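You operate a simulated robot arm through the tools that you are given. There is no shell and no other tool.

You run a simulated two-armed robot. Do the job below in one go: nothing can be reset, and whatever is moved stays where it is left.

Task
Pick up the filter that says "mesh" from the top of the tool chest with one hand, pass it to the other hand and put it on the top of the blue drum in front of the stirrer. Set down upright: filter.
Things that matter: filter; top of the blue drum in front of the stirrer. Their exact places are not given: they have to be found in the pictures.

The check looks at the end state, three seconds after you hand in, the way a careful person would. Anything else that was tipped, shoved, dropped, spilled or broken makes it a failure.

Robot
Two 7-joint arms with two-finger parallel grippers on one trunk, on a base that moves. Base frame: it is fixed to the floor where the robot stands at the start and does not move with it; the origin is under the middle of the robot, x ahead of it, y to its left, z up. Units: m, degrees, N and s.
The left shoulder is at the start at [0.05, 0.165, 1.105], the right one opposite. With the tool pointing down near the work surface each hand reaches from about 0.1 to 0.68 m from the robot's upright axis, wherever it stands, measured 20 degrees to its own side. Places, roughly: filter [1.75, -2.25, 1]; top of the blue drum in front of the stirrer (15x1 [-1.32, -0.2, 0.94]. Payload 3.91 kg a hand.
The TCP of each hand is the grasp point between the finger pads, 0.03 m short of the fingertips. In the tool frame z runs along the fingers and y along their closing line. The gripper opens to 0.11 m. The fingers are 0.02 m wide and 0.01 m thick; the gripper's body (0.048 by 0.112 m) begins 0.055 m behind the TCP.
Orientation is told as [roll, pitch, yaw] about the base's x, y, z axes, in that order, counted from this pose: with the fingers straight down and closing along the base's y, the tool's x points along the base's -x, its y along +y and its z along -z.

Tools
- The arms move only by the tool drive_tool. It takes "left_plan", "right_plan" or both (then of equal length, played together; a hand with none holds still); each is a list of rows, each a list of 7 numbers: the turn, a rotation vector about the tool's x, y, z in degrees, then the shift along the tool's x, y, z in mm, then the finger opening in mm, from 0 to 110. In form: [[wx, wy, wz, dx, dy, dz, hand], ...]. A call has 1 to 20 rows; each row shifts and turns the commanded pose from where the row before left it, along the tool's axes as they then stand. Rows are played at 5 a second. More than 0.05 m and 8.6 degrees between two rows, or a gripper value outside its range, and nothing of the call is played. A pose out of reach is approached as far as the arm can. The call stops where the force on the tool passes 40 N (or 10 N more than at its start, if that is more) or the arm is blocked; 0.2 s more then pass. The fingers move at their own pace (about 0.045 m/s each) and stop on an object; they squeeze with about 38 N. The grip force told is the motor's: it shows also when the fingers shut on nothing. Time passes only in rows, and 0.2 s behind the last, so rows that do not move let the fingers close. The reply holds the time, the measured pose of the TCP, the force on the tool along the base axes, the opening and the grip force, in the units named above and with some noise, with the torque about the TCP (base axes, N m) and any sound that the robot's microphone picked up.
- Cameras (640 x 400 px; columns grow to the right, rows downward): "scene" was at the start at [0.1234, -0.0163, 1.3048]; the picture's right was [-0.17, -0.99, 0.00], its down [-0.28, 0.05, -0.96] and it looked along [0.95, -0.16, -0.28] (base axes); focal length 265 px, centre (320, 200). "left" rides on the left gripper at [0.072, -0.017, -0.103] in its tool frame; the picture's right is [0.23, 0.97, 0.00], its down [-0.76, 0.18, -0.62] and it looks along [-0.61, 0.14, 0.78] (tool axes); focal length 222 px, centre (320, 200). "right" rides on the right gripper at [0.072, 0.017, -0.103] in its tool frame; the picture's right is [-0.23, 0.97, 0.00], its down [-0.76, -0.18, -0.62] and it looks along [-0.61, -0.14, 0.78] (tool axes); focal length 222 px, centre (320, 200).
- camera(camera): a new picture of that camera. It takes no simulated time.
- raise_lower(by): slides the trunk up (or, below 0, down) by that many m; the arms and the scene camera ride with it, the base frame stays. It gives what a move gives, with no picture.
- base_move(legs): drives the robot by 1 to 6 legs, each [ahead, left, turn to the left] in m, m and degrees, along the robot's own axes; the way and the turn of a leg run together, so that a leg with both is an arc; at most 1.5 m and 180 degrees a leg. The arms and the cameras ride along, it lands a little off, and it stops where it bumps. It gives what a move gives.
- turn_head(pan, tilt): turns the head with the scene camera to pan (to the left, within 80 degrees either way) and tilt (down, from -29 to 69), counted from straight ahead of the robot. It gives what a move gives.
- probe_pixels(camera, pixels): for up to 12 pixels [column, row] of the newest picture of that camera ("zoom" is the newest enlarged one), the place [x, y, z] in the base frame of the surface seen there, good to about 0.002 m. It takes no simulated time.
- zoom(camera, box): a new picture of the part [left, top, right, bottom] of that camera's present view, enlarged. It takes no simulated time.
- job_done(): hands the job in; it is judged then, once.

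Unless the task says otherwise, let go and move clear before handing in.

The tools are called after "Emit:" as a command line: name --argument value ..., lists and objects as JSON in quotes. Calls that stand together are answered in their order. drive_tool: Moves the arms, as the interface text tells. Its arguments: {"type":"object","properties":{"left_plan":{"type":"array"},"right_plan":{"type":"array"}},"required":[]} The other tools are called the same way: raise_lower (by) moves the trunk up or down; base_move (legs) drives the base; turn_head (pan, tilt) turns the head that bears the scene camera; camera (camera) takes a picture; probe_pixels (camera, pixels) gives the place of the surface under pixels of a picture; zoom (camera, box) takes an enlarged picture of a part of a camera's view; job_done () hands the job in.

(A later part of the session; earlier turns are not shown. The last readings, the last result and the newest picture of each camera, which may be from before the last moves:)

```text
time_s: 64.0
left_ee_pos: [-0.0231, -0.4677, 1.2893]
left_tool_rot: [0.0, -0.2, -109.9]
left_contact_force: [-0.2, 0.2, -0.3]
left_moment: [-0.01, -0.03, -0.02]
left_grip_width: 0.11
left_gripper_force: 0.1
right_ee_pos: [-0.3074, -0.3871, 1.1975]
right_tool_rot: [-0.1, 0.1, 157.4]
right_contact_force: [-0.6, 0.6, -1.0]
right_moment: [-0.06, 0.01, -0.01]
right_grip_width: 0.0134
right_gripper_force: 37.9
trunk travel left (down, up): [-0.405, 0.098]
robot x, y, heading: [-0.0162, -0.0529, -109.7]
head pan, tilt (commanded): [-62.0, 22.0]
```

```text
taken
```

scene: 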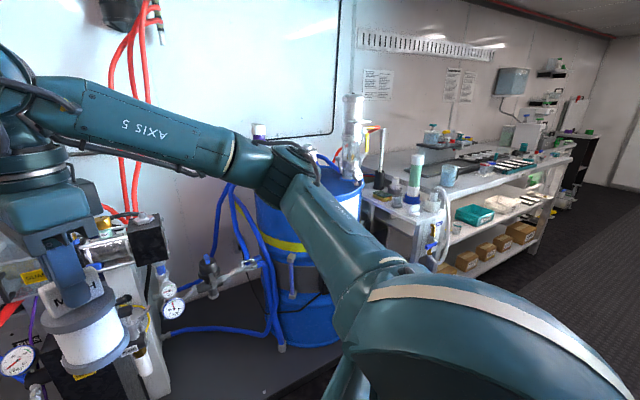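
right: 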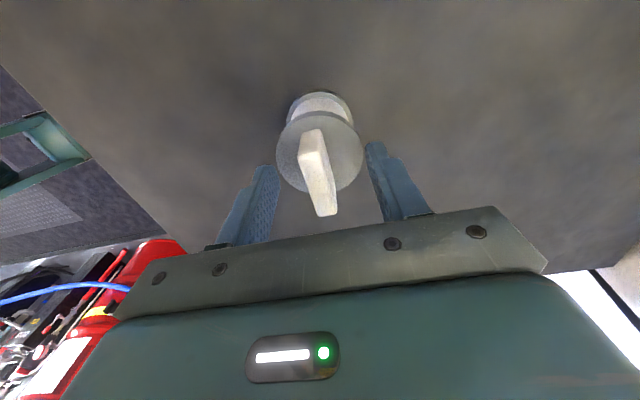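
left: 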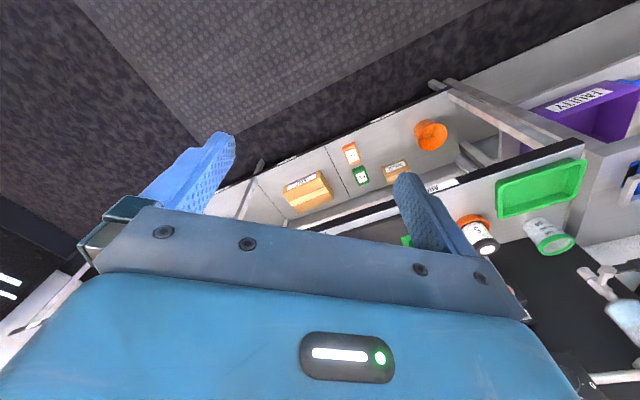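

The right arm hides the drum; I'll turn another 60 degrees so that the drum lies straight ahead, then look with the head forward.

Emit:
base_move --legs '[[0, 0, -58]]'

Emit:
turn_head --pan 0 --tilt 22

Emit:
camera --camera "scene"

```text
time_s: 67.0
left_ee_pos: [-0.3793, -0.2577, 1.2906]
left_tool_rot: [0.1, -0.2, -169.3]
left_contact_force: [-0.1, 0.5, 0.4]
left_moment: [-0.02, 0.0, -0.02]
left_grip_width: 0.11
left_gripper_force: 0.0
right_ee_pos: [-0.4552, 0.0258, 1.1969]
right_tool_rot: [-0.1, 0.2, 97.9]
right_contact_force: [0.6, 0.0, -1.6]
right_moment: [0.02, -0.01, 0.0]
right_grip_width: 0.0132
right_gripper_force: 38.3
trunk travel left (down, up): [-0.405, 0.098]
robot x, y, heading: [-0.0175, -0.0497, -169.5]
head pan, tilt (commanded): [-62.0, 22.0]
```

```text
time_s: 68.4
left_ee_pos: [-0.3795, -0.2584, 1.2895]
left_tool_rot: [0.1, -0.1, -169.3]
left_contact_force: [-0.3, 0.6, 0.5]
left_moment: [-0.01, -0.02, 0.02]
left_grip_width: 0.11
left_gripper_force: 0.1
right_ee_pos: [-0.4545, 0.0254, 1.1972]
right_tool_rot: [-0.1, 0.1, 98.1]
right_contact_force: [-0.3, -0.2, -0.2]
right_moment: [-0.07, 0.0, 0.0]
right_grip_width: 0.0134
right_gripper_force: 37.7
trunk travel left (down, up): [-0.405, 0.098]
robot x, y, heading: [-0.018, -0.0522, -169.4]
head pan, tilt (commanded): [0.0, 22.0]
```

```text
taken
```

scene: 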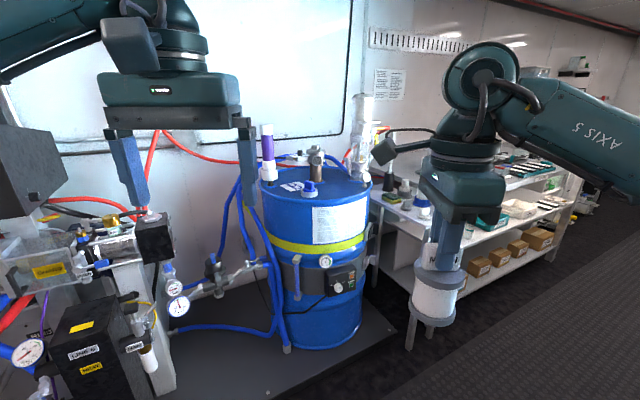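

The blue drum is at (315,260) with fittings on its lid. I'll zoom in on the lid to understand the stirrer and probe the lid.

Emit:
zoom --camera "scene" --box '[245, 110, 395, 215]'

Emit:
probe_pixels --camera "scene" --pixels '[[330, 190], [315, 195], [290, 185], [345, 185], [350, 192], [309, 185], [317, 170], [268, 165], [362, 130], [340, 225], [260, 190], [368, 185]]'

```text
3.81 times, centred on (320, 162) of scene
```

zoom: 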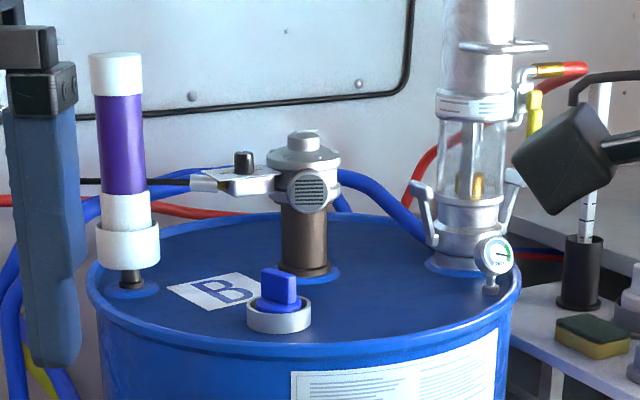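

```text
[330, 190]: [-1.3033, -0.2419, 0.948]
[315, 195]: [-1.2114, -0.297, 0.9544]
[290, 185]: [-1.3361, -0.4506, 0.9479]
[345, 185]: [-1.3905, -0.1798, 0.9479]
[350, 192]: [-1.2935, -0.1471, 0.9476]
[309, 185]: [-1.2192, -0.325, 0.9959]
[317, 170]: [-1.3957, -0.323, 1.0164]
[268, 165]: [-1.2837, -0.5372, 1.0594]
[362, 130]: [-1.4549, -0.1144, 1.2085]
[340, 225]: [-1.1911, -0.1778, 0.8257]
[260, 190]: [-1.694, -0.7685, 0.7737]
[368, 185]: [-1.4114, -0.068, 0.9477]
```

The lid is at z=0.948; the middle column with the grille head at (-1.40,-0.32) looks like the stirrer, and the empty lid area to its front around (-1.32,-0.2) is the target. Space around me is clear here, so I'll do the pass first: bring the right hand with the filter to the middle front and move the left hand outward and forward.

Emit:
drive_tool --right_plan '[[0, 0, 0, 22, 18.2, 0, 0], [0, 0, 0, 22, 18.2, 0, 0], [0, 0, 0, 22, 18.2, 0, 0], [0, 0, 0, 22, 18.2, 0, 0], [0, 0, 0, 22, 18.2, 0, 0], [0, 0, 0, 22, 18.2, 0, 0], [0, 0, 0, 0, 0, 0, 0]]' --left_plan '[[0, 0, 0, -13, 21, 0, 110], [0, 0, 0, -13, 21, 0, 110], [0, 0, 0, -13, 21, 0, 110], [0, 0, 0, -13, 21, 0, 110], [0, 0, 0, -13, 21, 0, 110], [0, 0, 0, -13, 21, 0, 110], [0, 0, 0, 0, 0, 0, 110]]'

Emit:
camera --camera "scene"

```text
time_s: 70.0
left_ee_pos: [-0.4319, -0.3961, 1.2895]
left_tool_rot: [0.0, -0.1, -169.3]
left_contact_force: [0.1, 0.2, -0.4]
left_moment: [0.0, 0.04, 0.01]
left_grip_width: 0.11
left_gripper_force: 0.1
right_ee_pos: [-0.5438, -0.1204, 1.1979]
right_tool_rot: [-0.1, 0.1, 98.0]
right_contact_force: [0.1, -0.4, -0.8]
right_moment: [-0.05, -0.01, -0.02]
right_grip_width: 0.0133
right_gripper_force: 37.8
trunk travel left (down, up): [-0.405, 0.098]
robot x, y, heading: [-0.018, -0.0533, -169.6]
head pan, tilt (commanded): [0.0, 22.0]
```

```text
taken
```

scene: 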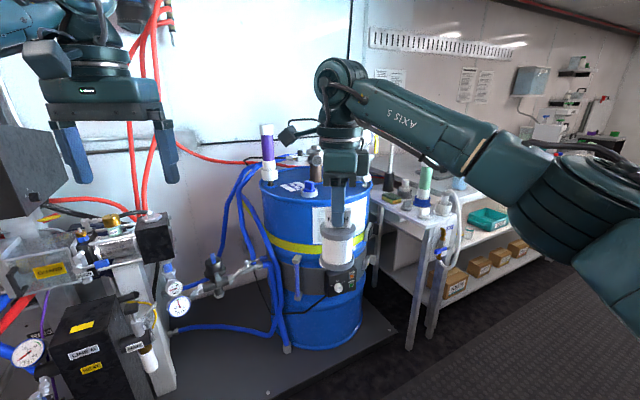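

The filter is now at (340,245) in front of me and the left hand is out at (110,140). I'll turn the left hand 20 degrees inward and tilt its fingers forward by 60 degrees from straight down, in place.

Emit:
drive_tool --left_plan '[[0, 0, 6.67, 0, 0, 0, 110], [0, 0, 6.67, 0, 0, 0, 110], [0, 0, 6.67, 0, 0, 0, 110], [0, -7.5, 0, 0, 0, 0, 110], [0, -7.5, 0, 0, 0, 0, 110], [0, -7.5, 0, 0, 0, 0, 110], [0, -7.5, 0, 0, 0, 0, 110], [0, -7.5, 0, 0, 0, 0, 110], [0, -7.5, 0, 0, 0, 0, 110], [0, -7.5, 0, 0, 0, 0, 110], [0, -7.5, 0, 0, 0, 0, 110], [0, 0, 0, 0, 0, 0, 110]]'

Emit:
camera --camera "scene"

Emit:
camera --camera "left"

```text
time_s: 72.6
left_ee_pos: [-0.4327, -0.3965, 1.2899]
left_tool_rot: [0.0, -60.2, 170.6]
left_contact_force: [0.0, -0.2, -0.9]
left_moment: [0.0, -0.02, 0.02]
left_grip_width: 0.11
left_gripper_force: 0.0
right_ee_pos: [-0.5444, -0.1186, 1.1986]
right_tool_rot: [-0.1, 0.1, 98.0]
right_contact_force: [0.9, -0.2, 0.2]
right_moment: [-0.02, -0.01, 0.02]
right_grip_width: 0.0133
right_gripper_force: 37.6
trunk travel left (down, up): [-0.405, 0.098]
robot x, y, heading: [-0.0178, -0.0529, -169.3]
head pan, tilt (commanded): [0.0, 22.0]
```

```text
taken
```

scene: 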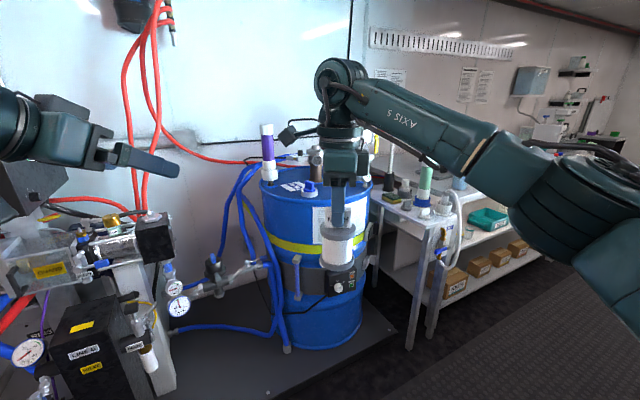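

```text
taken
```

left: 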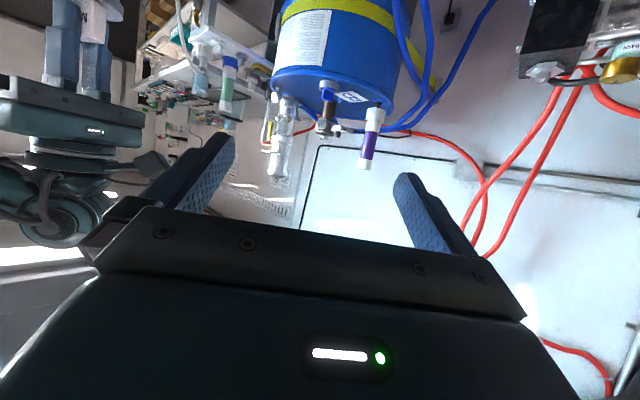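

The left hand is tilted to 60 degrees as wanted, place unchanged. Now I'll measure the held filter precisely with a zoomed scene picture.

Emit:
turn_head --pan 0 --tilt 30

Emit:
camera --camera "scene"

Emit:
zoom --camera "scene" --box '[296, 140, 384, 250]'

```text
time_s: 73.2
left_ee_pos: [-0.4326, -0.3972, 1.2891]
left_tool_rot: [-0.1, -60.1, 170.7]
left_contact_force: [0.0, -0.2, 0.4]
left_moment: [-0.02, -0.05, 0.0]
left_grip_width: 0.1101
left_gripper_force: 0.1
right_ee_pos: [-0.5443, -0.1201, 1.1985]
right_tool_rot: [0.0, 0.0, 98.0]
right_contact_force: [0.1, 0.4, -0.9]
right_moment: [-0.01, 0.0, 0.02]
right_grip_width: 0.0134
right_gripper_force: 37.4
trunk travel left (down, up): [-0.405, 0.098]
robot x, y, heading: [-0.0144, -0.0539, -169.2]
head pan, tilt (commanded): [0.0, 30.0]
```

```text
taken
```

scene: 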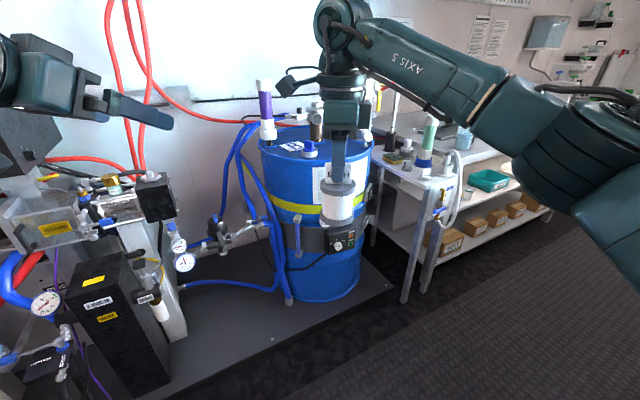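

```text
3.64 times, centred on (340, 195) of scene
```

zoom: 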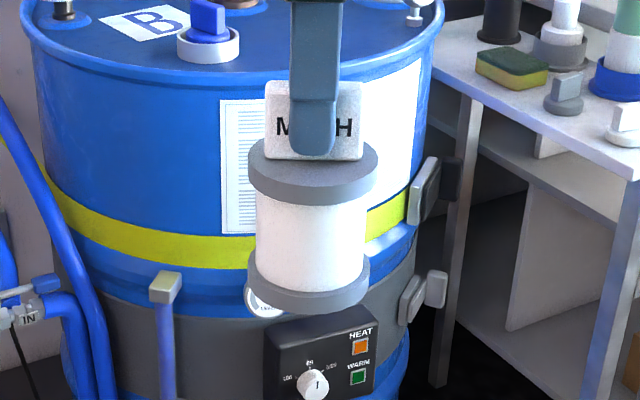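

Emit:
probe_pixels --camera "zoom" --pixels '[[312, 185], [312, 195], [312, 203], [255, 180], [372, 180], [270, 165], [350, 165], [312, 220], [312, 285], [312, 300], [312, 310], [312, 172]]'

```text
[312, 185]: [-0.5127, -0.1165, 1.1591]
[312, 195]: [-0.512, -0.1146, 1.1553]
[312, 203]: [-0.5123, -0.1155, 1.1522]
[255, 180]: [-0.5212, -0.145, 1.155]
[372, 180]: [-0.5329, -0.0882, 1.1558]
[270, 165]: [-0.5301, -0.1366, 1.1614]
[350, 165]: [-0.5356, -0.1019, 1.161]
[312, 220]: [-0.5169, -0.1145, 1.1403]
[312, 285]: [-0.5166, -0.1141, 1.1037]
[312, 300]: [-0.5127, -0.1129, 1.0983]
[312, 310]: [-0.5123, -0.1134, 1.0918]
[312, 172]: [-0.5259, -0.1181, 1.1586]
```

The flange centre is at about (-0.543,-0.119), z 1.148-1.160 (from zoom pixels (312,185)-(312,203)). I'll bring the left hand first down and back, then sideways to a standoff 0.12 m behind the flange along its finger axis.

Emit:
drive_tool --left_plan '[[0, 0, 0, 20.8, -3.3, 1.7, 110], [0, 0, 0, 20.8, -3.3, 1.7, 110], [0, 0, 0, 20.8, -3.3, 1.7, 110], [0, 0, 0, 20.8, -3.3, 1.6, 110], [0, 0, 0, -5.3, -30.4, 9.3, 110], [0, 0, 0, -5.3, -30.4, 9.3, 110], [0, 0, 0, -5.3, -30.4, 9.3, 110], [0, 0, 0, -5.3, -30.4, 9.3, 110], [0, 0, 0, -5.3, -30.4, 9.3, 110], [0, 0, 0, -5.3, -30.4, 9.3, 110], [0, 0, 0, -5.3, -30.4, 9.3, 110], [0, 0, 0, -5.3, -30.4, 9.3, 110], [0, 0, 0, 0, 0, 0, 110]]'

Emit:
camera --camera "scene"

Emit:
camera --camera "left"

```text
time_s: 76.0
left_ee_pos: [-0.4392, -0.1359, 1.2147]
left_tool_rot: [-0.1, -60.0, 170.8]
left_contact_force: [0.0, 0.3, -0.2]
left_moment: [0.01, 0.0, -0.04]
left_grip_width: 0.1098
left_gripper_force: 0.0
right_ee_pos: [-0.5449, -0.1211, 1.1979]
right_tool_rot: [-0.1, 0.0, 98.2]
right_contact_force: [-0.1, -0.2, -1.0]
right_moment: [-0.01, 0.01, -0.03]
right_grip_width: 0.0133
right_gripper_force: 37.9
trunk travel left (down, up): [-0.405, 0.098]
robot x, y, heading: [-0.0192, -0.0538, -169.5]
head pan, tilt (commanded): [0.0, 30.0]
```

```text
taken
```

scene: 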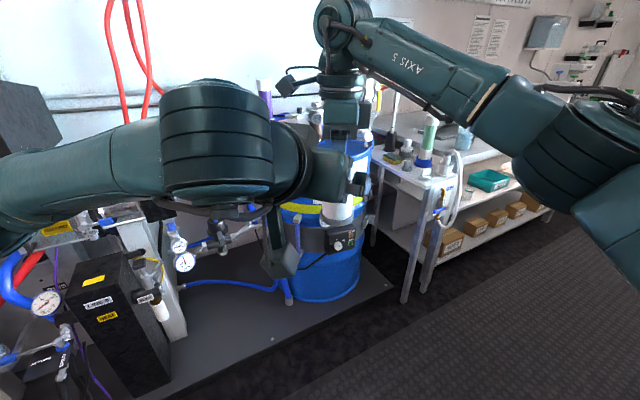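

```text
taken
```

left: 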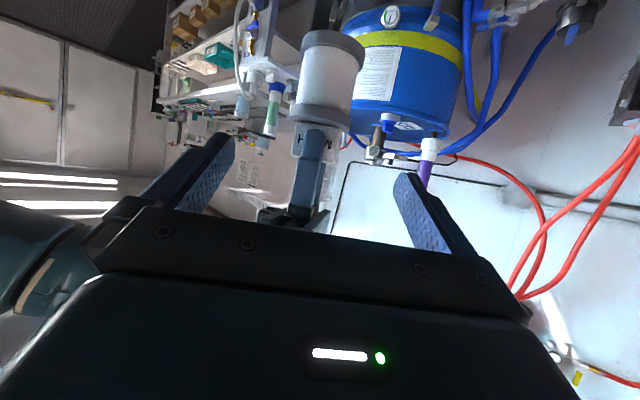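

The left-hand picture (upside down) shows the filter between the fingers, with its top flange at (317,113). I'll probe the flange in this picture to confirm the aim.

Emit:
zoom --camera "left" --box '[270, 20, 390, 140]'

Emit:
probe_pixels --camera "left" --pixels '[[318, 113], [296, 112], [341, 116], [318, 108], [318, 118], [325, 80], [330, 45], [330, 36]]'

```text
3.33 times, centred on (330, 80) of left
```

zoom: 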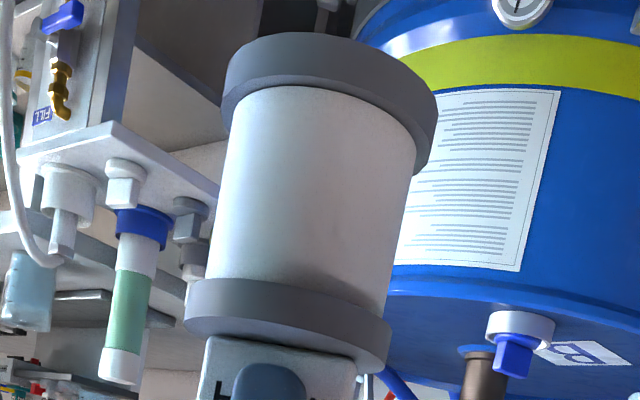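

```text
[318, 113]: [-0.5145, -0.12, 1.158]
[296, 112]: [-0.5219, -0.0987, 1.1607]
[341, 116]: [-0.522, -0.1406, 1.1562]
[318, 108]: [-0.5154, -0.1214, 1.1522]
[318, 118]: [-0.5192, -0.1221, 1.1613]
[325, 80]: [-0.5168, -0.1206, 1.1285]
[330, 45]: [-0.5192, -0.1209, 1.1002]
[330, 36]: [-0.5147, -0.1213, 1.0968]
```

The flange centre works out at (-0.544,-0.1195,1.154), so the remaining move is a straight 0.122 m along the fingers. I'll advance 0.09 m first and check.

Emit:
drive_tool --left_plan '[[0, 0, 0, 0, 0.9, 15, 110], [0, 0, 0, 0, 0, 15, 110], [0, 0, 0, 0, 0, 15, 110], [0, 0, 0, 0, 0, 15, 110], [0, 0, 0, 0, 0, 15, 110], [0, 0, 0, 0, 0, 15, 110], [0, 0, 0, 0, 0, 0, 110]]'

Emit:
camera --camera "left"

Emit:
camera --camera "scene"

Emit:
camera --camera "right"

```text
time_s: 77.7
left_ee_pos: [-0.5178, -0.1239, 1.1691]
left_tool_rot: [0.0, -60.2, 170.7]
left_contact_force: [0.0, -0.2, 0.0]
left_moment: [0.01, 0.04, -0.02]
left_grip_width: 0.1099
left_gripper_force: 0.1
right_ee_pos: [-0.5455, -0.1203, 1.1981]
right_tool_rot: [-0.1, 0.2, 98.1]
right_contact_force: [0.0, 0.0, -0.9]
right_moment: [-0.02, 0.02, 0.03]
right_grip_width: 0.0133
right_gripper_force: 37.4
trunk travel left (down, up): [-0.405, 0.098]
robot x, y, heading: [-0.0186, -0.0494, -169.7]
head pan, tilt (commanded): [0.0, 30.0]
```

```text
taken
```

left: 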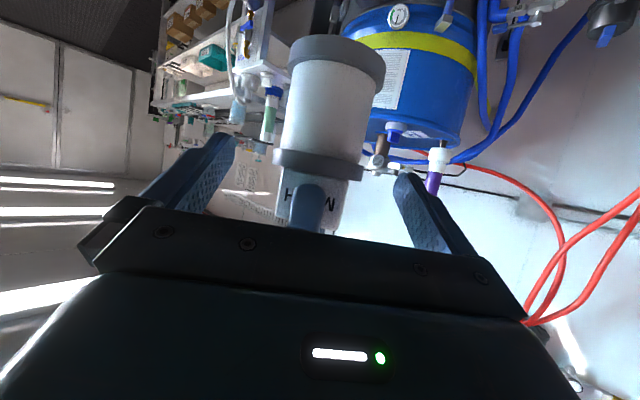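

```text
taken
```

scene: 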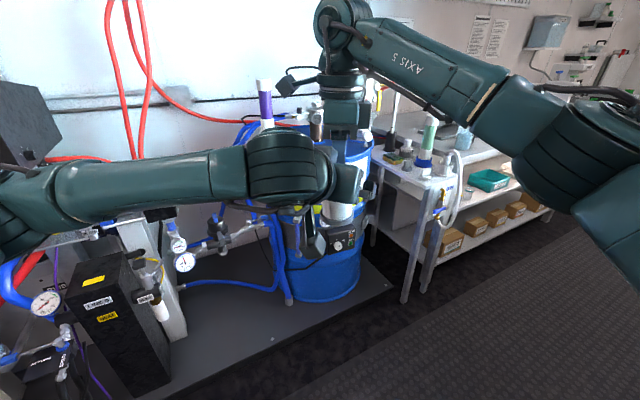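

```text
taken
```

right: 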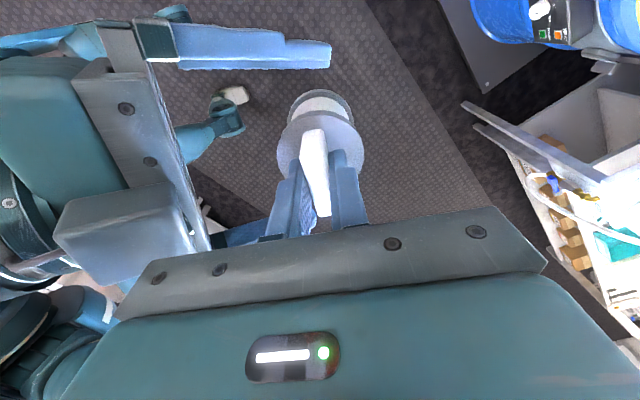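

The approach is well aligned. In the right-hand picture a grey block on the left gripper at (120,230) comes near the right gripper's edge at (150,270); I'll probe it to judge the clearance for the last 3 cm.

Emit:
probe_pixels --camera "right" --pixels '[[70, 215], [170, 190], [190, 240], [120, 265], [100, 240], [150, 220], [130, 40], [250, 50], [320, 50], [250, 235], [200, 270], [160, 290]]'

```text
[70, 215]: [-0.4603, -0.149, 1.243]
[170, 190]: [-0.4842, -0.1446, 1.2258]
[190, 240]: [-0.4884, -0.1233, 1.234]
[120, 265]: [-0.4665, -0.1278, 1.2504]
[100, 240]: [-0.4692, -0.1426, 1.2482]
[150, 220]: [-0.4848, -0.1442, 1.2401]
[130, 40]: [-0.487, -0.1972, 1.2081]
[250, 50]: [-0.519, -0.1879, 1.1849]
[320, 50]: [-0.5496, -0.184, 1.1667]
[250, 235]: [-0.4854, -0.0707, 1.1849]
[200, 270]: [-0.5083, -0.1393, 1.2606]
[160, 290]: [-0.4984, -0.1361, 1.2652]
```

The left gripper's top block will pass about 12 mm from the right gripper's lower corner, enough clearance. I'll advance the last 30 mm slowly.

Emit:
drive_tool --left_plan '[[0, 0, 0, 0, 0, 6, 110], [0, 0, 0, 0, 0, 6, 110], [0, 0, 0, 0, 0, 6, 110], [0, 0, 0, 0, 0, 6, 110], [0, 0, 0, 0, 0, 6, 110], [0, 0, 0, 0, 0, 0, 110]]'

Emit:
camera --camera "left"

Emit:
camera --camera "right"

```text
time_s: 79.0
left_ee_pos: [-0.5436, -0.1205, 1.1524]
left_tool_rot: [0.0, -60.1, 170.7]
left_contact_force: [0.3, 0.6, -0.1]
left_moment: [0.05, -0.02, 0.0]
left_grip_width: 0.1101
left_gripper_force: 0.1
right_ee_pos: [-0.5447, -0.1198, 1.1984]
right_tool_rot: [0.0, 0.1, 98.0]
right_contact_force: [0.7, -0.6, -0.6]
right_moment: [0.01, -0.02, -0.01]
right_grip_width: 0.0132
right_gripper_force: 37.8
trunk travel left (down, up): [-0.405, 0.098]
robot x, y, heading: [-0.0117, -0.0531, -169.3]
head pan, tilt (commanded): [0.0, 30.0]
```

```text
taken
```

left: 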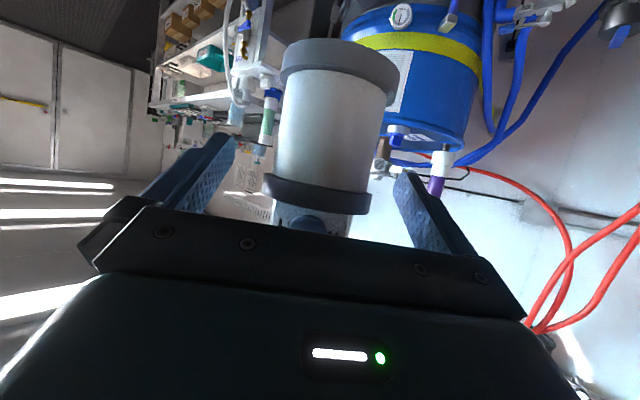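

```text
taken
```

right: 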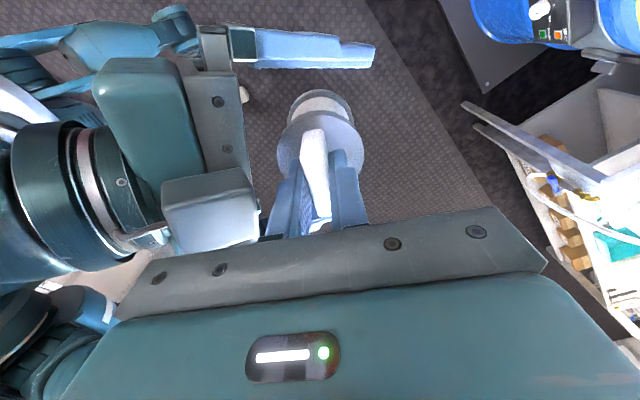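

Both hands are in position with no contact force. I'll close the left hand on the flange while the right holds.

Emit:
drive_tool --left_plan '[[0, 0, 0, 0, 0, 0, 90], [0, 0, 0, 0, 0, 0, 75], [0, 0, 0, 0, 0, 0, 66], [0, 0, 0, 0, 0, 0, 62], [0, 0, 0, 0, 0, 0, 58], [0, 0, 0, 0, 0, 0, 50], [0, 0, 0, 0, 0, 0, 30], [0, 0, 0, 0, 0, 0, 0], [0, 0, 0, 0, 0, 0, 0], [0, 0, 0, 0, 0, 0, 0]]'

Emit:
camera --camera "left"

Emit:
camera --camera "right"

```text
time_s: 81.2
left_ee_pos: [-0.5435, -0.1206, 1.1538]
left_tool_rot: [-0.1, -60.1, 170.6]
left_contact_force: [0.9, 9.9, 0.1]
left_moment: [-0.08, 0.03, 0.11]
left_grip_width: 0.0602
left_gripper_force: 38.0
right_ee_pos: [-0.5435, -0.1199, 1.1995]
right_tool_rot: [-0.1, 0.1, 98.1]
right_contact_force: [-0.7, -9.9, -0.1]
right_moment: [-0.34, 0.0, -0.07]
right_grip_width: 0.0136
right_gripper_force: 38.2
trunk travel left (down, up): [-0.405, 0.098]
robot x, y, heading: [-0.0202, -0.0483, -169.5]
head pan, tilt (commanded): [0.0, 30.0]
```

```text
taken
```

left: 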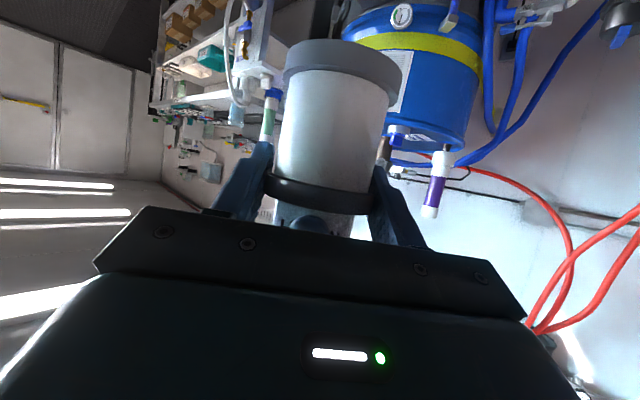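

```text
taken
```

right: 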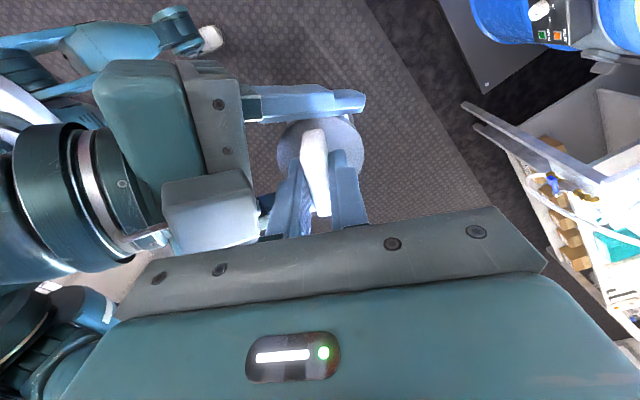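

The left hand holds the flange at 60.2 mm with 38 N; there is a 10 N sideways stress from a small offset. I'll shift the left hand 1 mm to relieve it before letting go with the right.

Emit:
drive_tool --left_plan '[[0, 0, 0, 0, -1.0, 0, 0], [0, 0, 0, 0, 0, 0, 0]]'

```text
time_s: 81.8
left_ee_pos: [-0.5432, -0.1195, 1.1535]
left_tool_rot: [-0.2, -60.1, 170.9]
left_contact_force: [-4.4, 7.0, -0.9]
left_moment: [0.11, -0.14, 0.0]
left_grip_width: 0.0601
left_gripper_force: 37.8
right_ee_pos: [-0.5445, -0.1204, 1.198]
right_tool_rot: [-0.3, 0.2, 98.1]
right_contact_force: [3.4, -7.6, 0.9]
right_moment: [-0.4, -0.05, -0.06]
right_grip_width: 0.0132
right_gripper_force: 37.6
trunk travel left (down, up): [-0.405, 0.098]
robot x, y, heading: [-0.0172, -0.0525, -169.6]
head pan, tilt (commanded): [0.0, 30.0]
```

The stress is small now. I'll open the right hand gently while the left holds the filter.

Emit:
drive_tool --right_plan '[[0, 0, 0, 0, 0, 0, 16], [0, 0, 0, 0, 0, 0, 22], [0, 0, 0, 0, 0, 0, 30], [0, 0, 0, 0, 0, 0, 40], [0, 0, 0, 0, 0, 0, 40]]'

Emit:
camera --camera "right"

Emit:
camera --camera "left"

```text
time_s: 83.0
left_ee_pos: [-0.5432, -0.1176, 1.1538]
left_tool_rot: [0.0, -60.2, 170.6]
left_contact_force: [19.1, -5.2, -0.9]
left_moment: [0.31, 1.25, -0.01]
left_grip_width: 0.0604
left_gripper_force: 37.7
right_ee_pos: [-0.547, -0.1194, 1.198]
right_tool_rot: [-0.2, 0.1, 97.8]
right_contact_force: [-18.2, 4.7, -0.5]
right_moment: [-0.13, -0.47, 0.0]
right_grip_width: 0.0312
right_gripper_force: 0.1
trunk travel left (down, up): [-0.405, 0.098]
robot x, y, heading: [-0.017, -0.0496, -169.4]
head pan, tilt (commanded): [0.0, 30.0]
```

```text
taken
```

right: 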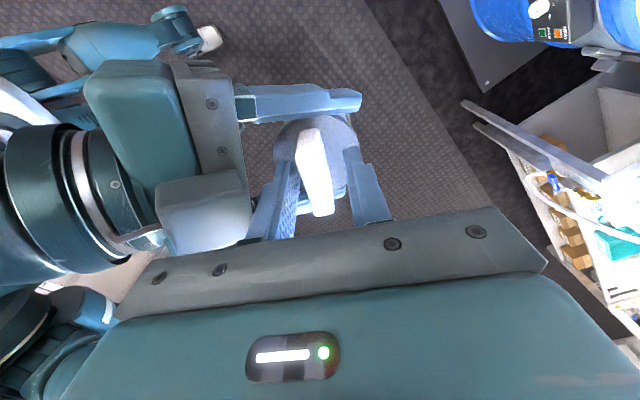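

```text
taken
```

left: 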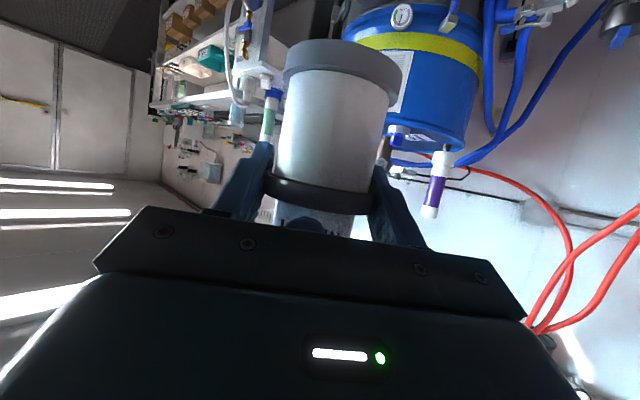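

Opening stalled at 31 mm with about 19 N between the hands: the right hand's near finger touches the left gripper's block (right picture around (250,235)). I'll narrow the right fingers to 24 mm to relieve it, still free of the 13.5 mm tag.

Emit:
drive_tool --right_plan '[[0, 0, 0, 0, 0, 0, 24], [0, 0, 0, 0, 0, 0, 24]]'

Emit:
zoom --camera "right" --box '[220, 80, 420, 260]'

```text
time_s: 83.7
left_ee_pos: [-0.5445, -0.1195, 1.1548]
left_tool_rot: [0.0, -60.0, 170.8]
left_contact_force: [-0.5, -0.9, -1.0]
left_moment: [-0.03, -0.01, 0.01]
left_grip_width: 0.0603
left_gripper_force: 38.1
right_ee_pos: [-0.5441, -0.1219, 1.1972]
right_tool_rot: [-0.2, 0.1, 98.1]
right_contact_force: [0.2, 0.8, 0.0]
right_moment: [0.01, 0.0, 0.0]
right_grip_width: 0.0239
right_gripper_force: 0.2
trunk travel left (down, up): [-0.405, 0.098]
robot x, y, heading: [-0.0165, -0.0518, -169.5]
head pan, tilt (commanded): [0.0, 30.0]
```

```text
2.22 times, centred on (320, 170) of right
```

zoom: 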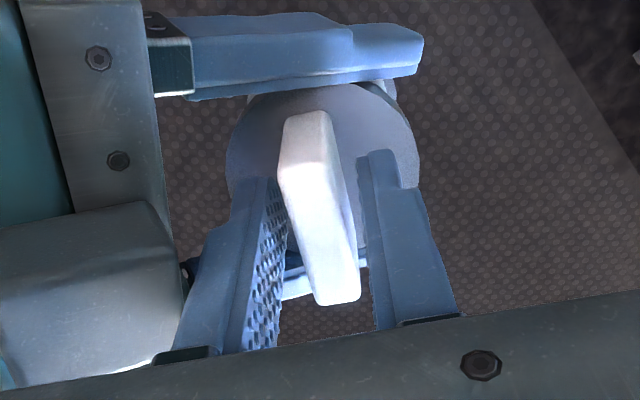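

The forces are zero and the tag stands free between the right fingers. I'll shift the right hand 1.5 mm forward, away from the left gripper, and lift it straight up.

Emit:
drive_tool --right_plan '[[0, 0, 0, 0, 1.5, 0, 24], [0, 0, 0, 0, 0, -8, 24], [0, 0, 0, 0, 0, -10, 24], [0, 0, 0, 0, 0, -12, 24], [0, 0, 0, 0, 0, -15, 24], [0, 0, 0, 0, 0, -20, 24], [0, 0, 0, 0, 0, -20, 24], [0, 0, 0, 0, 0, -20, 24], [0, 0, 0, 0, 0, -20, 24], [0, 0, 0, 0, 0, 0, 24]]'

Emit:
camera --camera "right"

Emit:
camera --camera "left"

```text
time_s: 85.8
left_ee_pos: [-0.544, -0.1192, 1.1535]
left_tool_rot: [0.1, -60.0, 170.6]
left_contact_force: [0.1, -0.1, -0.2]
left_moment: [0.01, -0.03, 0.0]
left_grip_width: 0.0601
left_gripper_force: 38.3
right_ee_pos: [-0.5407, -0.1185, 1.3172]
right_tool_rot: [0.0, 0.1, 98.1]
right_contact_force: [0.1, -0.4, -1.2]
right_moment: [-0.01, -0.02, 0.01]
right_grip_width: 0.0239
right_gripper_force: 0.0
right hand out of reach, approached as far as the arm can: row 9
trunk travel left (down, up): [-0.405, 0.098]
robot x, y, heading: [-0.0188, -0.0516, -169.6]
head pan, tilt (commanded): [0.0, 30.0]
```

```text
taken
```

right: 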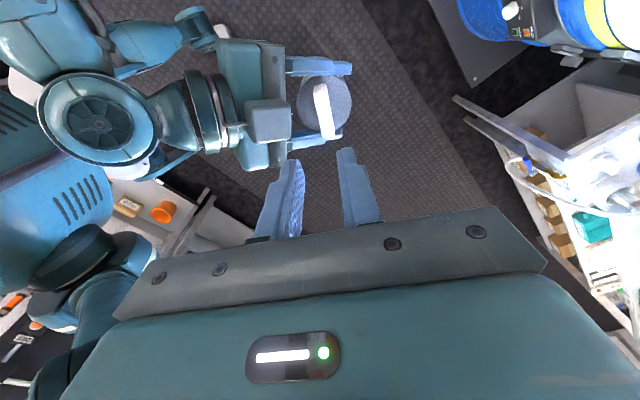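

```text
taken
```

left: 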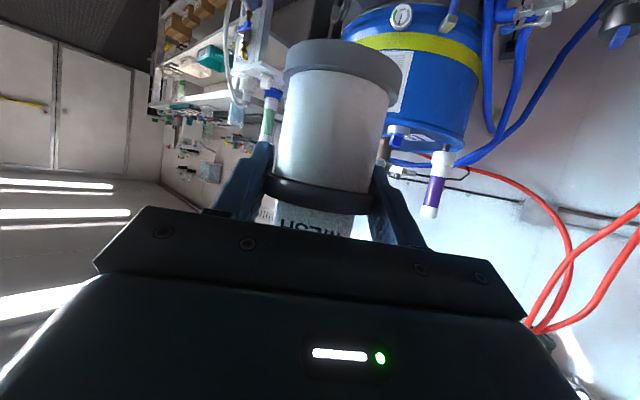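

The pass worked: the left hand alone holds the filter (60.1 mm, 38 N), upright. I'll move the right hand away to the right and back toward its starting pose.

Emit:
drive_tool --right_plan '[[0, 0, 0, -25, 0, 0, 24], [0, 0, 0, -25, 0, 0, 24], [0, 0, 0, -25, 0, 0, 24], [0, 0, 0, -25, -10, 0, 24], [0, 0, 0, -25, -20, 0, 24], [0, 0, 0, -15, -25, 0, 24], [0, 0, 0, 0, -25, 0, 24], [0, 0, 0, 0, -25, 0, 24], [0, 0, 0, 0, -25, 0, 24], [0, 0, 0, 0, 0, 0, 24]]'

Emit:
drive_tool --right_plan '[[0, 0, -8.3, 0, 0, 0, 24], [0, 0, -8.3, 0, 0, 0, 24], [0, 0, -8.3, 0, 0, 0, 24], [0, 0, -8.3, 0, 0, 0, 24], [0, 0, -8.3, 0, 0, 0, 24], [0, 0, -8.3, 0, 0, 0, 24], [0, 0, -8.3, 0, 0, 0, 24], [0, 0, -8.3, 0, 0, 0, 24], [0, 0, -8.3, 0, 0, 0, 24], [0, 0, -8.3, 0, 0, 0, 24], [0, 0, -8.3, 0, 0, 0, 24], [0, 0, 0, 0, 0, 0, 24]]'

Emit:
camera --camera "scene"

```text
time_s: 88.0
left_ee_pos: [-0.5435, -0.1191, 1.1531]
left_tool_rot: [0.0, -60.0, 170.7]
left_contact_force: [0.0, -0.3, 0.6]
left_moment: [-0.01, 0.0, 0.03]
left_grip_width: 0.0599
left_gripper_force: 38.3
right_ee_pos: [-0.4286, 0.0395, 1.3163]
right_tool_rot: [-0.2, 0.1, 98.1]
right_contact_force: [-0.4, 0.7, -0.4]
right_moment: [-0.01, 0.0, -0.02]
right_grip_width: 0.024
right_gripper_force: 0.0
trunk travel left (down, up): [-0.405, 0.098]
robot x, y, heading: [-0.0161, -0.0492, -169.7]
head pan, tilt (commanded): [0.0, 30.0]
```

```text
time_s: 90.7
left_ee_pos: [-0.5431, -0.1188, 1.1541]
left_tool_rot: [0.0, -60.1, 170.7]
left_contact_force: [0.2, -0.4, 0.0]
left_moment: [0.0, -0.01, 0.01]
left_grip_width: 0.0603
left_gripper_force: 38.1
right_ee_pos: [-0.43, 0.04, 1.3176]
right_tool_rot: [0.2, 0.1, -170.7]
right_contact_force: [0.1, 0.3, -0.7]
right_moment: [0.01, 0.02, -0.02]
right_grip_width: 0.0243
right_gripper_force: 0.0
trunk travel left (down, up): [-0.405, 0.098]
robot x, y, heading: [-0.0212, -0.0541, -169.5]
head pan, tilt (commanded): [0.0, 30.0]
```

```text
taken
```

scene: 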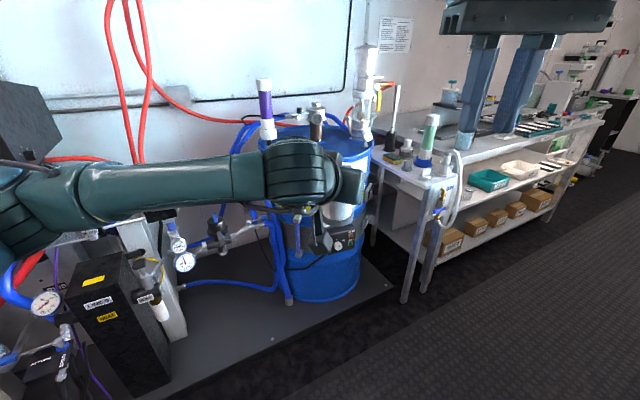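

The right hand is away and the filter is held at (342,212). Now I'll measure the platform under the drum, the side table and the lid surroundings for planning the drive.

Emit:
probe_pixels --camera "scene" --pixels '[[385, 300], [300, 370], [240, 390], [360, 290], [408, 295], [432, 290], [440, 185], [400, 170], [150, 345], [180, 260], [145, 215], [270, 240]]'

Emit:
zoom --camera "scene" --box '[240, 70, 410, 180]'

```text
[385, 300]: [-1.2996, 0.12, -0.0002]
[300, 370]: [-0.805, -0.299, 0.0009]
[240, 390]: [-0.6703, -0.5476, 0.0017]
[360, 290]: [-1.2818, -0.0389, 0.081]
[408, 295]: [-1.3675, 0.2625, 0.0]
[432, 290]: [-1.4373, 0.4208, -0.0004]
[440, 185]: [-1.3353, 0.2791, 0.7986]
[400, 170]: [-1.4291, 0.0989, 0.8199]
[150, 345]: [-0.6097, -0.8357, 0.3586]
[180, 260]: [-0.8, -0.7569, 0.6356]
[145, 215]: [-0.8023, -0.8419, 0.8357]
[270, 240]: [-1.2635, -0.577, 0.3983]
```

```text
3.64 times, centred on (325, 125) of scene
```

zoom: 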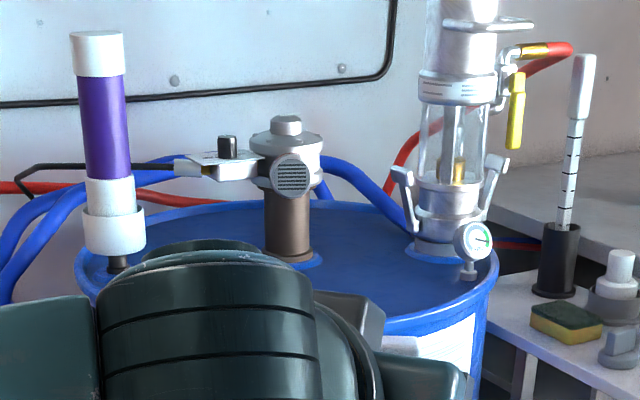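

I need to know whether the dark grey platform under the drum is a raised step; probing some pixels on it and its edge.

Emit:
probe_pixels --camera "scene" --pixels '[[250, 340], [300, 340], [350, 310], [270, 375], [370, 285], [392, 285], [330, 345], [340, 330], [200, 380], [270, 340], [230, 330], [310, 360]]'

```text
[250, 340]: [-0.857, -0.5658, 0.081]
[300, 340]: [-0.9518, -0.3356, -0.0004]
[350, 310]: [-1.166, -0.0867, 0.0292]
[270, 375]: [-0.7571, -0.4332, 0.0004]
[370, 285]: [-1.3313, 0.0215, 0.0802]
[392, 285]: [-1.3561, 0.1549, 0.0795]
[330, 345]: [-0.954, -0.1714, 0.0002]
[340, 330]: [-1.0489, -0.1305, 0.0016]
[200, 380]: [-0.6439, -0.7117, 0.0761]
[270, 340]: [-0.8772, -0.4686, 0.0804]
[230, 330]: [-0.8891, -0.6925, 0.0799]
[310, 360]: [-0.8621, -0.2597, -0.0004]
```

The platform is an 0.08 m step whose front face is about level with the drum's front, so I'll stay at least 0.25 m off it. First I'll retract the right hand closer to the body.

Emit:
drive_tool --right_plan '[[0, 0, 0, 18, -12, 8, 24], [0, 0, 0, 18, -12, 8, 24], [0, 0, 0, 18, -12, 8, 24], [0, 0, 0, 18, -12, 8, 24], [0, 0, 0, 18, -12, 8, 24], [0, 0, 0, 0, 0, 0, 24]]'

Emit:
raise_lower --by 0.08

Emit:
base_move --legs '[[0, 0, 30.5]]'

Emit:
turn_head --pan -30 --tilt 25

Emit:
camera --camera "scene"

```text
time_s: 92.0
left_ee_pos: [-0.5426, -0.1194, 1.1547]
left_tool_rot: [0.0, -59.9, 170.8]
left_contact_force: [0.4, -0.1, 0.2]
left_moment: [0.02, 0.0, -0.01]
left_grip_width: 0.0597
left_gripper_force: 37.8
right_ee_pos: [-0.3495, 0.115, 1.2775]
right_tool_rot: [0.2, 0.2, -170.6]
right_contact_force: [0.6, 0.4, 0.5]
right_moment: [-0.04, 0.04, -0.02]
right_grip_width: 0.0239
right_gripper_force: 0.2
trunk travel left (down, up): [-0.405, 0.098]
robot x, y, heading: [-0.0201, -0.0542, -169.5]
head pan, tilt (commanded): [0.0, 30.0]
```

```text
time_s: 93.2
left_ee_pos: [-0.5443, -0.1191, 1.2333]
left_tool_rot: [0.1, -60.0, 170.7]
left_contact_force: [-0.2, 1.5, -1.1]
left_moment: [0.0, 0.0, -0.01]
left_grip_width: 0.06
left_gripper_force: 38.4
right_ee_pos: [-0.3496, 0.1148, 1.3582]
right_tool_rot: [0.1, 0.3, -170.7]
right_contact_force: [0.1, 0.1, -0.2]
right_moment: [0.04, 0.03, 0.03]
right_grip_width: 0.024
right_gripper_force: 0.0
trunk travel left (down, up): [-0.485, 0.018]
robot x, y, heading: [-0.0206, -0.0537, -169.2]
head pan, tilt (commanded): [0.0, 30.0]
```

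```text
time_s: 95.1
left_ee_pos: [-0.4384, -0.3753, 1.2343]
left_tool_rot: [0.0, -60.1, -159.0]
left_contact_force: [0.4, -0.3, -0.4]
left_moment: [0.0, 0.03, 0.01]
left_grip_width: 0.06
left_gripper_force: 38.2
right_ee_pos: [-0.3886, -0.0761, 1.3582]
right_tool_rot: [0.2, 0.1, -140.3]
right_contact_force: [0.3, 0.1, 0.3]
right_moment: [0.02, -0.04, -0.01]
right_grip_width: 0.024
right_gripper_force: 0.0
trunk travel left (down, up): [-0.485, 0.018]
robot x, y, heading: [-0.0213, -0.0531, -139.0]
head pan, tilt (commanded): [0.0, 30.0]
```

```text
time_s: 96.1
left_ee_pos: [-0.4367, -0.3753, 1.2338]
left_tool_rot: [0.0, -60.1, -159.0]
left_contact_force: [-0.3, -0.4, -1.4]
left_moment: [0.02, -0.01, 0.02]
left_grip_width: 0.0595
left_gripper_force: 38.3
right_ee_pos: [-0.3887, -0.0762, 1.3584]
right_tool_rot: [0.2, 0.2, -140.3]
right_contact_force: [0.3, 0.2, 0.5]
right_moment: [-0.02, 0.01, 0.02]
right_grip_width: 0.0243
right_gripper_force: 0.1
trunk travel left (down, up): [-0.485, 0.018]
robot x, y, heading: [-0.0209, -0.0521, -139.0]
head pan, tilt (commanded): [-30.0, 25.0]
```

```text
taken
```

scene: 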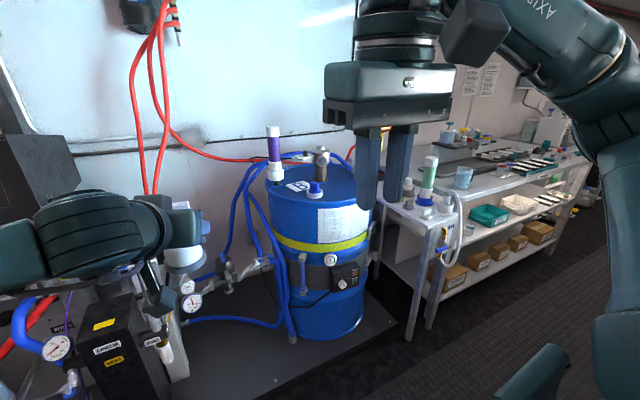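

The path is clear, so I'll slide right 0.74 m along the aisle, staying back, and then look at the drum lid straight on.

Emit:
base_move --legs '[[0, -0.74, 0]]'

Emit:
turn_head --pan 0 --tilt 25

Emit:
camera --camera "scene"

```text
time_s: 103.0
left_ee_pos: [-0.9231, 0.1758, 1.2347]
left_tool_rot: [0.0, -60.1, -158.2]
left_contact_force: [0.7, 0.5, -0.5]
left_moment: [0.01, 0.0, -0.01]
left_grip_width: 0.0596
left_gripper_force: 38.1
right_ee_pos: [-0.8785, 0.4748, 1.3582]
right_tool_rot: [0.2, 0.1, -139.5]
right_contact_force: [-0.1, 0.9, -0.5]
right_moment: [-0.02, 0.0, -0.02]
right_grip_width: 0.0242
right_gripper_force: 0.1
trunk travel left (down, up): [-0.485, 0.018]
robot x, y, heading: [-0.51, 0.503, -138.1]
head pan, tilt (commanded): [-30.0, 25.0]
```

```text
time_s: 103.9
left_ee_pos: [-0.9228, 0.1753, 1.2335]
left_tool_rot: [0.0, -60.1, -158.1]
left_contact_force: [0.4, -0.7, -0.4]
left_moment: [0.02, 0.0, 0.0]
left_grip_width: 0.0597
left_gripper_force: 37.8
right_ee_pos: [-0.8774, 0.4748, 1.3581]
right_tool_rot: [0.1, 0.1, -139.5]
right_contact_force: [-0.6, -0.5, -1.3]
right_moment: [0.03, 0.0, -0.02]
right_grip_width: 0.0242
right_gripper_force: 0.0
trunk travel left (down, up): [-0.485, 0.018]
robot x, y, heading: [-0.5055, 0.5059, -138.1]
head pan, tilt (commanded): [0.0, 25.0]
```

```text
taken
```

scene: 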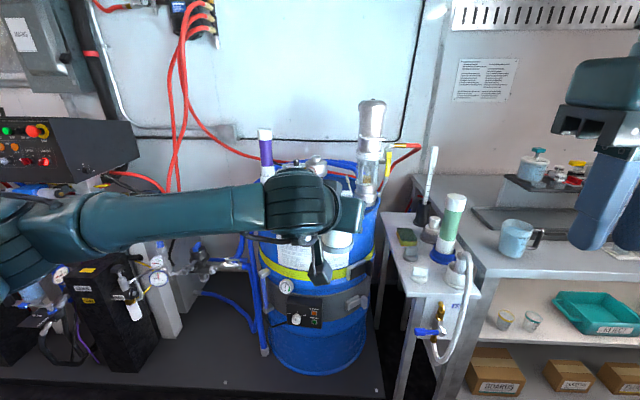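

The left arm hides the lid from the head. I'll check the right-hand camera, which looks forward and down from the right side.

Emit:
camera --camera "right"

Emit:
camera --camera "left"

```text
taken
```

right: 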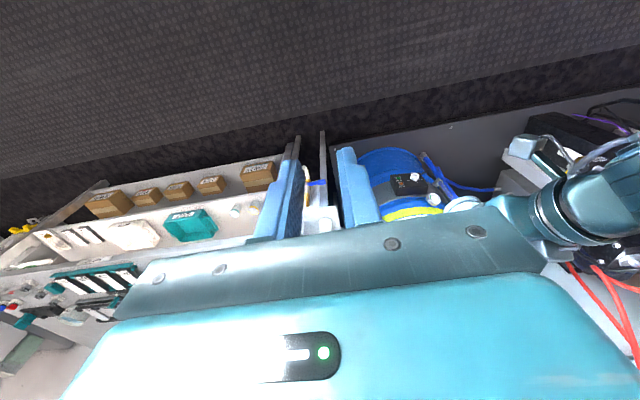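

```text
taken
```

left: 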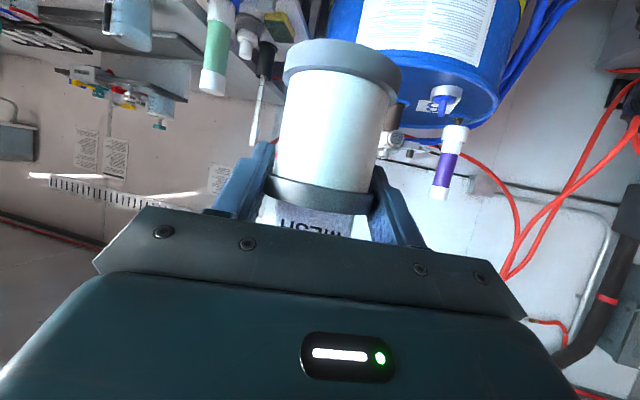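

Neither hand camera shows the lid well. I'll move the left hand with the filter 0.2 m to the left so that the head can see the lid.

Emit:
drive_tool --left_plan '[[0, 0, 0, 4.9, 26.9, -8.5, 0], [0, 0, 0, 4.9, 26.9, -8.5, 0], [0, 0, 0, 4.9, 26.9, -8.5, 0], [0, 0, 0, 4.9, 26.9, -8.5, 0], [0, 0, 0, 4.9, 26.9, -8.5, 0], [0, 0, 0, 4.9, 26.9, -8.5, 0], [0, 0, 0, 4.9, 26.9, -8.5, 0], [0, 0, 0, 0, 0, 0, 0]]'

Emit:
camera --camera "scene"

Emit:
zoom --camera "scene" --box '[240, 120, 410, 240]'

```text
time_s: 105.7
left_ee_pos: [-0.7896, 0.0267, 1.2331]
left_tool_rot: [0.0, -60.0, -158.3]
left_contact_force: [-0.7, 0.3, -0.5]
left_moment: [0.0, 0.01, -0.02]
left_grip_width: 0.0599
left_gripper_force: 38.5
right_ee_pos: [-0.8773, 0.4757, 1.358]
right_tool_rot: [0.2, 0.2, -139.5]
right_contact_force: [0.0, 0.1, 0.5]
right_moment: [-0.02, 0.01, -0.01]
right_grip_width: 0.0243
right_gripper_force: 0.1
trunk travel left (down, up): [-0.485, 0.018]
robot x, y, heading: [-0.5096, 0.508, -138.4]
head pan, tilt (commanded): [0.0, 25.0]
```

```text
taken
```

scene: 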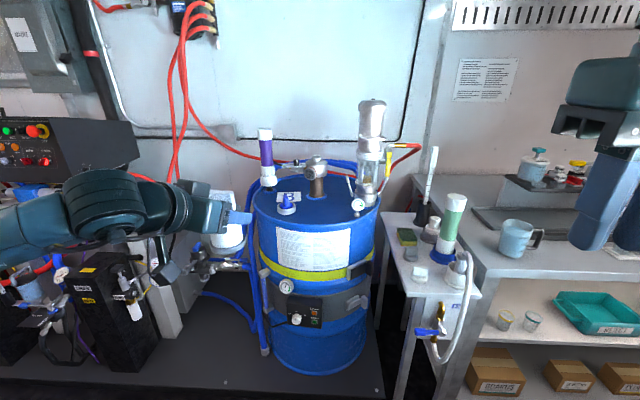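

```text
3.33 times, centred on (325, 180) of scene
```

zoom: 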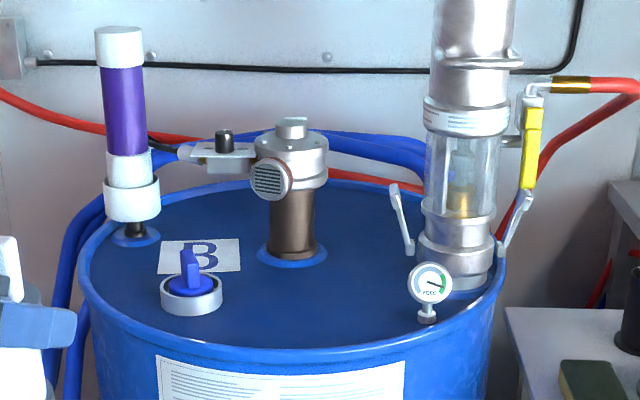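

Now the lid is clear: stirrer column at zoom (292,220), blue cap at (190,295), gauge at (428,290), and free lid area in front of the stirrer around zoom (310,305). I'll probe these for coordinates.

Emit:
probe_pixels --camera "zoom" --pixels '[[310, 305], [310, 280], [330, 320], [292, 252], [192, 310], [222, 300], [428, 318], [410, 285], [320, 345], [320, 350], [292, 120], [250, 330]]'

Emit:
probe_pixels --camera "scene" --pixels '[[365, 105], [264, 135], [358, 205], [286, 195], [315, 160], [284, 165], [432, 150], [452, 200]]'

```text
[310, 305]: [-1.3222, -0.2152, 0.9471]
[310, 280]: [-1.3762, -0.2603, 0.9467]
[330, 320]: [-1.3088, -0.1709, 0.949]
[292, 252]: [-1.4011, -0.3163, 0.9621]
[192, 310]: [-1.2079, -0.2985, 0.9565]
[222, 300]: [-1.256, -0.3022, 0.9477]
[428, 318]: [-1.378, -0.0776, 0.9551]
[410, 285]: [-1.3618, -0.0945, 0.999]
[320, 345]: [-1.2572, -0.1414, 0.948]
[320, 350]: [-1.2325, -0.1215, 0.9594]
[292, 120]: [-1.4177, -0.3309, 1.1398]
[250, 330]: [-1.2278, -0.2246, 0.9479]
```

```text
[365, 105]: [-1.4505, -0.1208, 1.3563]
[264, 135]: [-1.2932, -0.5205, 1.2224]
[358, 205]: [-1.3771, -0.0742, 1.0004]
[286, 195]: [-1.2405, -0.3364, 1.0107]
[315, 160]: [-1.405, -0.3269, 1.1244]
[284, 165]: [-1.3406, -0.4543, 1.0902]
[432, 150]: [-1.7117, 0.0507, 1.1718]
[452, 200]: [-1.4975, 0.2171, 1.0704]
```

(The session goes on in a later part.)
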